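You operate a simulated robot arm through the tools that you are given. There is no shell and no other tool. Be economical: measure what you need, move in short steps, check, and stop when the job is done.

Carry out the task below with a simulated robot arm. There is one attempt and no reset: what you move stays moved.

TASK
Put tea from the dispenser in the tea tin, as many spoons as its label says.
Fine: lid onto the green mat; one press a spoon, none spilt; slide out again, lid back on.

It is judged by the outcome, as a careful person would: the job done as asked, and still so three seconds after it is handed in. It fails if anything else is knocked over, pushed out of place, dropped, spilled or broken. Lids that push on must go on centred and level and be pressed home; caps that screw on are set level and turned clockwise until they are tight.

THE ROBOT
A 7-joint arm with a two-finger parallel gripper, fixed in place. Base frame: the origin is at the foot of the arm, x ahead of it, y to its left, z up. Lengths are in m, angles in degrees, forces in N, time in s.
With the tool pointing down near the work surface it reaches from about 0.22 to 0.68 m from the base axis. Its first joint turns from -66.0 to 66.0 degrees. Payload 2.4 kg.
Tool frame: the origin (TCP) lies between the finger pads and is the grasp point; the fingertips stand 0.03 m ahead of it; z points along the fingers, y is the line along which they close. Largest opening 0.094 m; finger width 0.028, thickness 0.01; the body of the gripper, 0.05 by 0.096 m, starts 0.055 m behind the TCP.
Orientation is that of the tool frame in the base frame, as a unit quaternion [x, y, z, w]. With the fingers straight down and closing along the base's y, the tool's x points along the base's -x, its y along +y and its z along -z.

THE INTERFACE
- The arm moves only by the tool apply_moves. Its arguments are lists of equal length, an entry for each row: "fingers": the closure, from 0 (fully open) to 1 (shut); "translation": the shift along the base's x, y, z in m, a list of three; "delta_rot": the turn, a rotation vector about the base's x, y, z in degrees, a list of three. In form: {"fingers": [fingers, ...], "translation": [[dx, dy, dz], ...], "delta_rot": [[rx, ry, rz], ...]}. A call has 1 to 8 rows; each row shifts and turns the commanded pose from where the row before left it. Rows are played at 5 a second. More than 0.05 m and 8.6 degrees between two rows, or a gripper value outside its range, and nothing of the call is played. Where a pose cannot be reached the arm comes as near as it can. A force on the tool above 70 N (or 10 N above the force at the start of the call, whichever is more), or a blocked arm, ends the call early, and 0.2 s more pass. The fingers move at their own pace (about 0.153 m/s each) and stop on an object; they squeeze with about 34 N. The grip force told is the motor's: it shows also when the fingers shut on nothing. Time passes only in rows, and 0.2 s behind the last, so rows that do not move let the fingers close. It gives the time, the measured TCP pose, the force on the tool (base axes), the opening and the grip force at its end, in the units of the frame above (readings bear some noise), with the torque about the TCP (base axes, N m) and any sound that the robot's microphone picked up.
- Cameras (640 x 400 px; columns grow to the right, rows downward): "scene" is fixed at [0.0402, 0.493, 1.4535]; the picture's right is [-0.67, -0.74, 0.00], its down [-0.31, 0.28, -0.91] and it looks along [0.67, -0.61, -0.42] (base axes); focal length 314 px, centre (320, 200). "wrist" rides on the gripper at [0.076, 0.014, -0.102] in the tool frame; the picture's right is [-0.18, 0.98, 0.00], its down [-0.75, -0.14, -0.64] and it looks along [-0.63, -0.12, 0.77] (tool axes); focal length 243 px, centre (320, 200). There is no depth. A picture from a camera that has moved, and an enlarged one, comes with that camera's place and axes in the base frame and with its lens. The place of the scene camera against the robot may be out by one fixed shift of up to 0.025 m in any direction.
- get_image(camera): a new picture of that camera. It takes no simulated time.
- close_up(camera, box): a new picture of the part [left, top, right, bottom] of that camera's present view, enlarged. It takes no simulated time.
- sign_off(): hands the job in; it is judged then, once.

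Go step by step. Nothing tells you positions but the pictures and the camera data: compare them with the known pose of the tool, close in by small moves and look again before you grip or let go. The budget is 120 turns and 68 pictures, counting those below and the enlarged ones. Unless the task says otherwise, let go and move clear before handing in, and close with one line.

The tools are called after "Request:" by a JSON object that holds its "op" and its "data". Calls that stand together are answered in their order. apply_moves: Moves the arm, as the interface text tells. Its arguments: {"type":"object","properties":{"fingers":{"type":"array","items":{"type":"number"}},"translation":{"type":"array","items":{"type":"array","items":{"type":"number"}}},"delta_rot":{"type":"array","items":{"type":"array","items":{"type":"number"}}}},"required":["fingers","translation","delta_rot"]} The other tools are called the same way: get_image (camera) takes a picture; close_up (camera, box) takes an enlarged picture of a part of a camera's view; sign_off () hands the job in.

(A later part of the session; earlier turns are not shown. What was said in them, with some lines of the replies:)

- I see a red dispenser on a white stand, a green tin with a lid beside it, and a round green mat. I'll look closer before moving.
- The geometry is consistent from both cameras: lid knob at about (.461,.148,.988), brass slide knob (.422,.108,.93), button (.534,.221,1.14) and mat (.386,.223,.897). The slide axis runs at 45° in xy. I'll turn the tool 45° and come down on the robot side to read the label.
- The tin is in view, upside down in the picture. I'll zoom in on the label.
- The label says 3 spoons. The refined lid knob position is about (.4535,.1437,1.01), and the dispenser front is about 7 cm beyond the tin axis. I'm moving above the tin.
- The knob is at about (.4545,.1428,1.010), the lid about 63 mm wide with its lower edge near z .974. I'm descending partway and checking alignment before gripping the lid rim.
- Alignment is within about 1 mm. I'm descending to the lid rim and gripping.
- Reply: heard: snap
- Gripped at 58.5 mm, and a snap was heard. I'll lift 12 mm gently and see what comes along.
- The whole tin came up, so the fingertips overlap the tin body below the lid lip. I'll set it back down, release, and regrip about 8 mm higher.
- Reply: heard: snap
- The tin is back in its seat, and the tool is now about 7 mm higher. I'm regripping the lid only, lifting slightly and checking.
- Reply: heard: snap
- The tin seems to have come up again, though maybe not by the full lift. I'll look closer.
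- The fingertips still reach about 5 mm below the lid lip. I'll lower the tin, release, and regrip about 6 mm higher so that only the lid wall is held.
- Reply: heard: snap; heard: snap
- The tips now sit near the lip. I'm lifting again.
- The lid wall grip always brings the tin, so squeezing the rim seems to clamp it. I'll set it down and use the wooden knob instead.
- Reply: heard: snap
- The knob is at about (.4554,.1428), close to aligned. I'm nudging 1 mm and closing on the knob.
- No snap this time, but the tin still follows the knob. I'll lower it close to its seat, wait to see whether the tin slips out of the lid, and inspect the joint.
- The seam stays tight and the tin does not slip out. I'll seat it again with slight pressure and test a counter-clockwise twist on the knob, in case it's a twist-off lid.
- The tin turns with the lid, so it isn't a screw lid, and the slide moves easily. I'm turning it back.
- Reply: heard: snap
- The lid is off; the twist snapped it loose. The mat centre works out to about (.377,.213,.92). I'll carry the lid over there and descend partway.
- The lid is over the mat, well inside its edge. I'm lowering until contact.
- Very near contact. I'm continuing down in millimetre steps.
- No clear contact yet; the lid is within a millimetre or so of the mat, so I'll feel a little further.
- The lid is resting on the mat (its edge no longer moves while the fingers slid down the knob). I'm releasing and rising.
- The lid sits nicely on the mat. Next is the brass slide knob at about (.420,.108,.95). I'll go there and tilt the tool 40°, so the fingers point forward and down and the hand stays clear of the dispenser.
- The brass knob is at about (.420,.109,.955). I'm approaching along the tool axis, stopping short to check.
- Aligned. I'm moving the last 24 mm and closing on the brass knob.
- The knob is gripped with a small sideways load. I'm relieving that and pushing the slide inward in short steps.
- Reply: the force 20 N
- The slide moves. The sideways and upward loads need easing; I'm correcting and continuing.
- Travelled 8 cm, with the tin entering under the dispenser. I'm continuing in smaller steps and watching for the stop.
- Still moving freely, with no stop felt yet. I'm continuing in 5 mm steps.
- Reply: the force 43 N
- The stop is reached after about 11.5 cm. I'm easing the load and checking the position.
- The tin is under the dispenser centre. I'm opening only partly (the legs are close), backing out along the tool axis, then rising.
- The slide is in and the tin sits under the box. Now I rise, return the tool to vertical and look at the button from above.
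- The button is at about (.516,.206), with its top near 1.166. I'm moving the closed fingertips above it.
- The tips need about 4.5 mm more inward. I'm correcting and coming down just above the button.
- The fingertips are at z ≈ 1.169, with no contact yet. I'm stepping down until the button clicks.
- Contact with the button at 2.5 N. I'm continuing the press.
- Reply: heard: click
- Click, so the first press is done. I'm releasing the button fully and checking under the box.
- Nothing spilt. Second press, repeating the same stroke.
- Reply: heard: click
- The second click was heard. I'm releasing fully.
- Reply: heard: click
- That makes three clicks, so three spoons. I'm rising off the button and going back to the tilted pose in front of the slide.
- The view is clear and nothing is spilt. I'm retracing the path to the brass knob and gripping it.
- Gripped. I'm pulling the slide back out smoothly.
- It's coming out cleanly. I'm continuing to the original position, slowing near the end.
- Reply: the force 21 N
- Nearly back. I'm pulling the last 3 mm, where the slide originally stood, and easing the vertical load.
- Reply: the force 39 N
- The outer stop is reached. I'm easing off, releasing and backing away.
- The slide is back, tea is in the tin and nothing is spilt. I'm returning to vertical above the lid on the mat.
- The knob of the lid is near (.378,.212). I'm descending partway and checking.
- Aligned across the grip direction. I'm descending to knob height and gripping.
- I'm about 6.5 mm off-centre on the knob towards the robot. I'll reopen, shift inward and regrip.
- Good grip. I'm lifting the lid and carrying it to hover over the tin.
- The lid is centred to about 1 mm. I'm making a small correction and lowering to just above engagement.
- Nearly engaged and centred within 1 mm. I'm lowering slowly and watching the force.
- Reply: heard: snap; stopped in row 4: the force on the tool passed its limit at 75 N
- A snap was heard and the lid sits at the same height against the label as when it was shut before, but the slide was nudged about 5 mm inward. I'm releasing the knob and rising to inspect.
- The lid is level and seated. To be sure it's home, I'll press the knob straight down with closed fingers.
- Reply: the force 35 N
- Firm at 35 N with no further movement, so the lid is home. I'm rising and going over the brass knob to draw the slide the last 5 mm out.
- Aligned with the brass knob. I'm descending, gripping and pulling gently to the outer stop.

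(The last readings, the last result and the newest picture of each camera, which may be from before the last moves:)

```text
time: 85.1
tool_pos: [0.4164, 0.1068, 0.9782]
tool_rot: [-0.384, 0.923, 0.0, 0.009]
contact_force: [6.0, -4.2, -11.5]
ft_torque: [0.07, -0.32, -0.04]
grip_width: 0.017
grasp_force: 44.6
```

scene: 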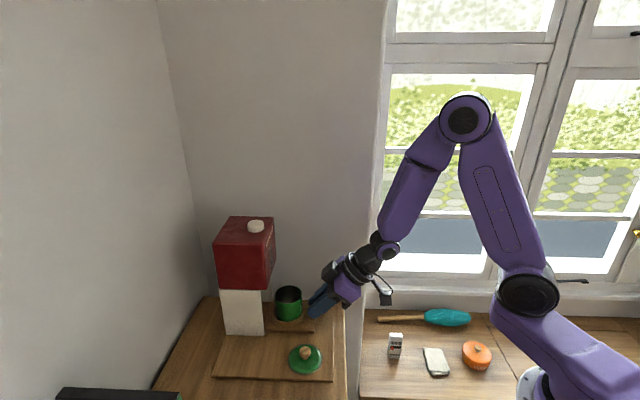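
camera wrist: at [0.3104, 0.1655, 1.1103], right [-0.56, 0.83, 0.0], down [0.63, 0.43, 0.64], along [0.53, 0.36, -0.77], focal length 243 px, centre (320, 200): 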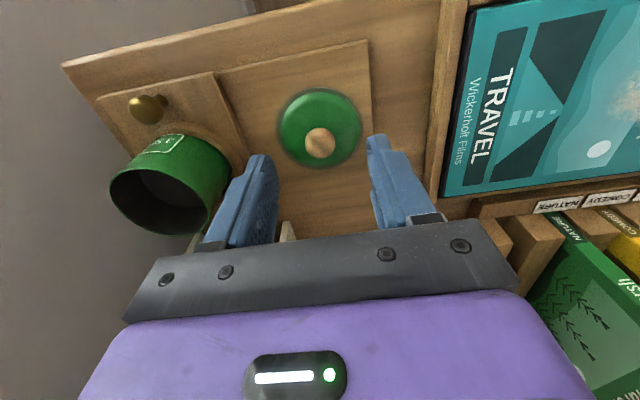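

Moved 4 mm with no stop yet; a little more.

Request:
{"op": "apply_moves", "data": {"fingers": [1, 1, 1, 1], "translation": [[-0.0004, -0.0008, -0.0003], [-0.0006, -0.0006, 0], [0, 0, 0], [0, 0, 0]], "delta_rot": [[0, 0, 0], [0, 0, 0], [0, 0, 0], [0, 0, 0]]}}

```text
time: 86.1
tool_pos: [0.4163, 0.1044, 0.979]
tool_rot: [-0.384, 0.923, 0.001, 0.011]
contact_force: [7.2, 3.5, -5.4]
ft_torque: [0.18, -0.28, 0.03]
grip_width: 0.0171
grasp_force: 45.1
```

The stop is reached (about 7 N pulling back). I'm releasing and moving clear.

Request:
{"op": "apply_moves", "data": {"fingers": [0.6, 0.55, 0.55, 0.55, 0.55, 0.55, 0.55], "translation": [[0, 0, 0], [0, 0, 0], [0, 0, 0.03], [0, 0, 0.05], [-0.02, -0.02, 0.05], [-0.03, -0.03, 0.02], [0, 0, 0]], "delta_rot": [[0, 0, 0], [0, 0, 0], [0, 0, 0], [0, 0, 0], [0, 0, 0], [0, 0, 0], [0, 0, 0]]}}

Request:
{"op": "close_up", "data": {"camera": "scene", "box": [285, 275, 335, 325]}}

Request:
{"op": "close_up", "data": {"camera": "scene", "box": [190, 200, 390, 390]}}

```text
refused: row 5 steps farther than a row can; nothing moved
```

```text
8.00 times, centred on (310, 300) of scene
camera zoom: at [0.0405, 0.4931, 1.4534], right [-0.67, -0.74, 0.0], down [-0.31, 0.28, -0.91], along [0.67, -0.61, -0.42], focal length 2515 px, centre (400, -600)
```

zoom: 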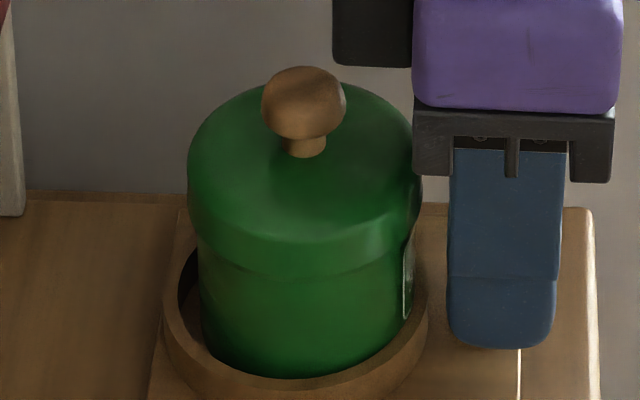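

```text
2.11 times, centred on (290, 295) of scene
camera zoom: at [0.0405, 0.4931, 1.4534], right [-0.67, -0.74, 0.0], down [-0.31, 0.28, -0.91], along [0.67, -0.61, -0.42], focal length 662 px, centre (383, 0)
```

zoom: 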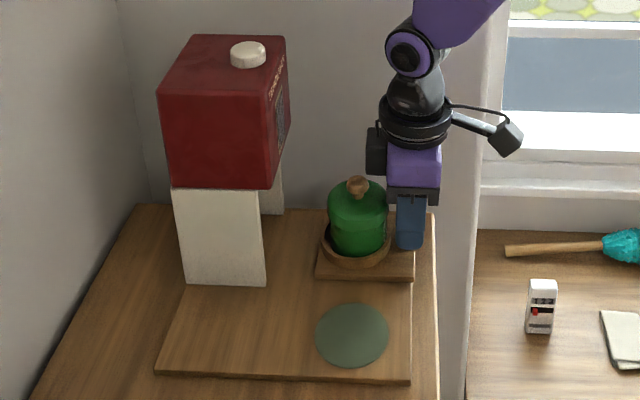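

That call was refused because one step was too long. The slide is out and the lid is on, so I'm releasing with shorter steps.

Request:
{"op": "apply_moves", "data": {"fingers": [0.6, 0.55, 0.55, 0.55, 0.55, 0.55, 0.55], "translation": [[0, 0, 0], [0, 0, 0], [0, 0, 0.02], [0, 0, 0.04], [-0.01, -0.01, 0.04], [-0.02, -0.02, 0.03], [0, 0, 0]], "delta_rot": [[0, 0, 0], [0, 0, 0], [0, 0, 0], [0, 0, 0], [0, 0, 0], [0, 0, 0], [0, 0, 0]]}}

Request:
{"op": "close_up", "data": {"camera": "scene", "box": [265, 265, 345, 335]}}

```text
time: 87.7
tool_pos: [0.385, 0.0739, 1.1081]
tool_rot: [-0.383, 0.924, 0.001, 0.009]
contact_force: [0.1, 0.1, 0.3]
ft_torque: [-0.03, -0.01, -0.03]
grip_width: 0.0424
grasp_force: 0.0
```

```text
5.71 times, centred on (305, 300) of scene
camera zoom: at [0.0402, 0.493, 1.4535], right [-0.67, -0.74, 0.0], down [-0.31, 0.28, -0.91], along [0.67, -0.61, -0.42], focal length 1796 px, centre (406, -371)
```

zoom: 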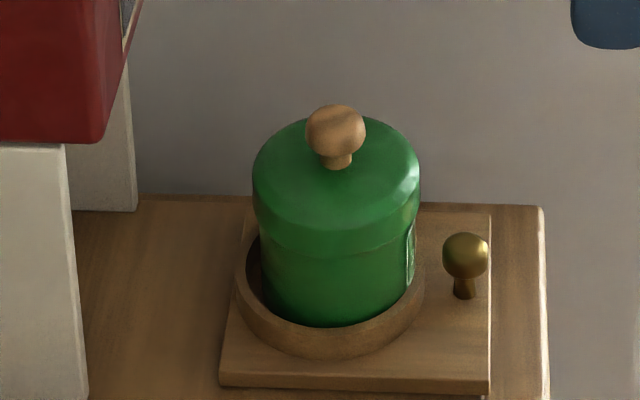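

The lid is level and home, the slide is fully out, nothing is spilt and the arm is clear, so I'm handing in.

Request:
{"op": "sign_off", "data": {}}

```text
The job is handed in.
```

The tea tin got three presses of tea, as its label says, with no spill seen. The slide is back out and the lid is pressed home. Getting the lid off took several tries that lifted and turned the tin, so its label now faces slightly to one side.
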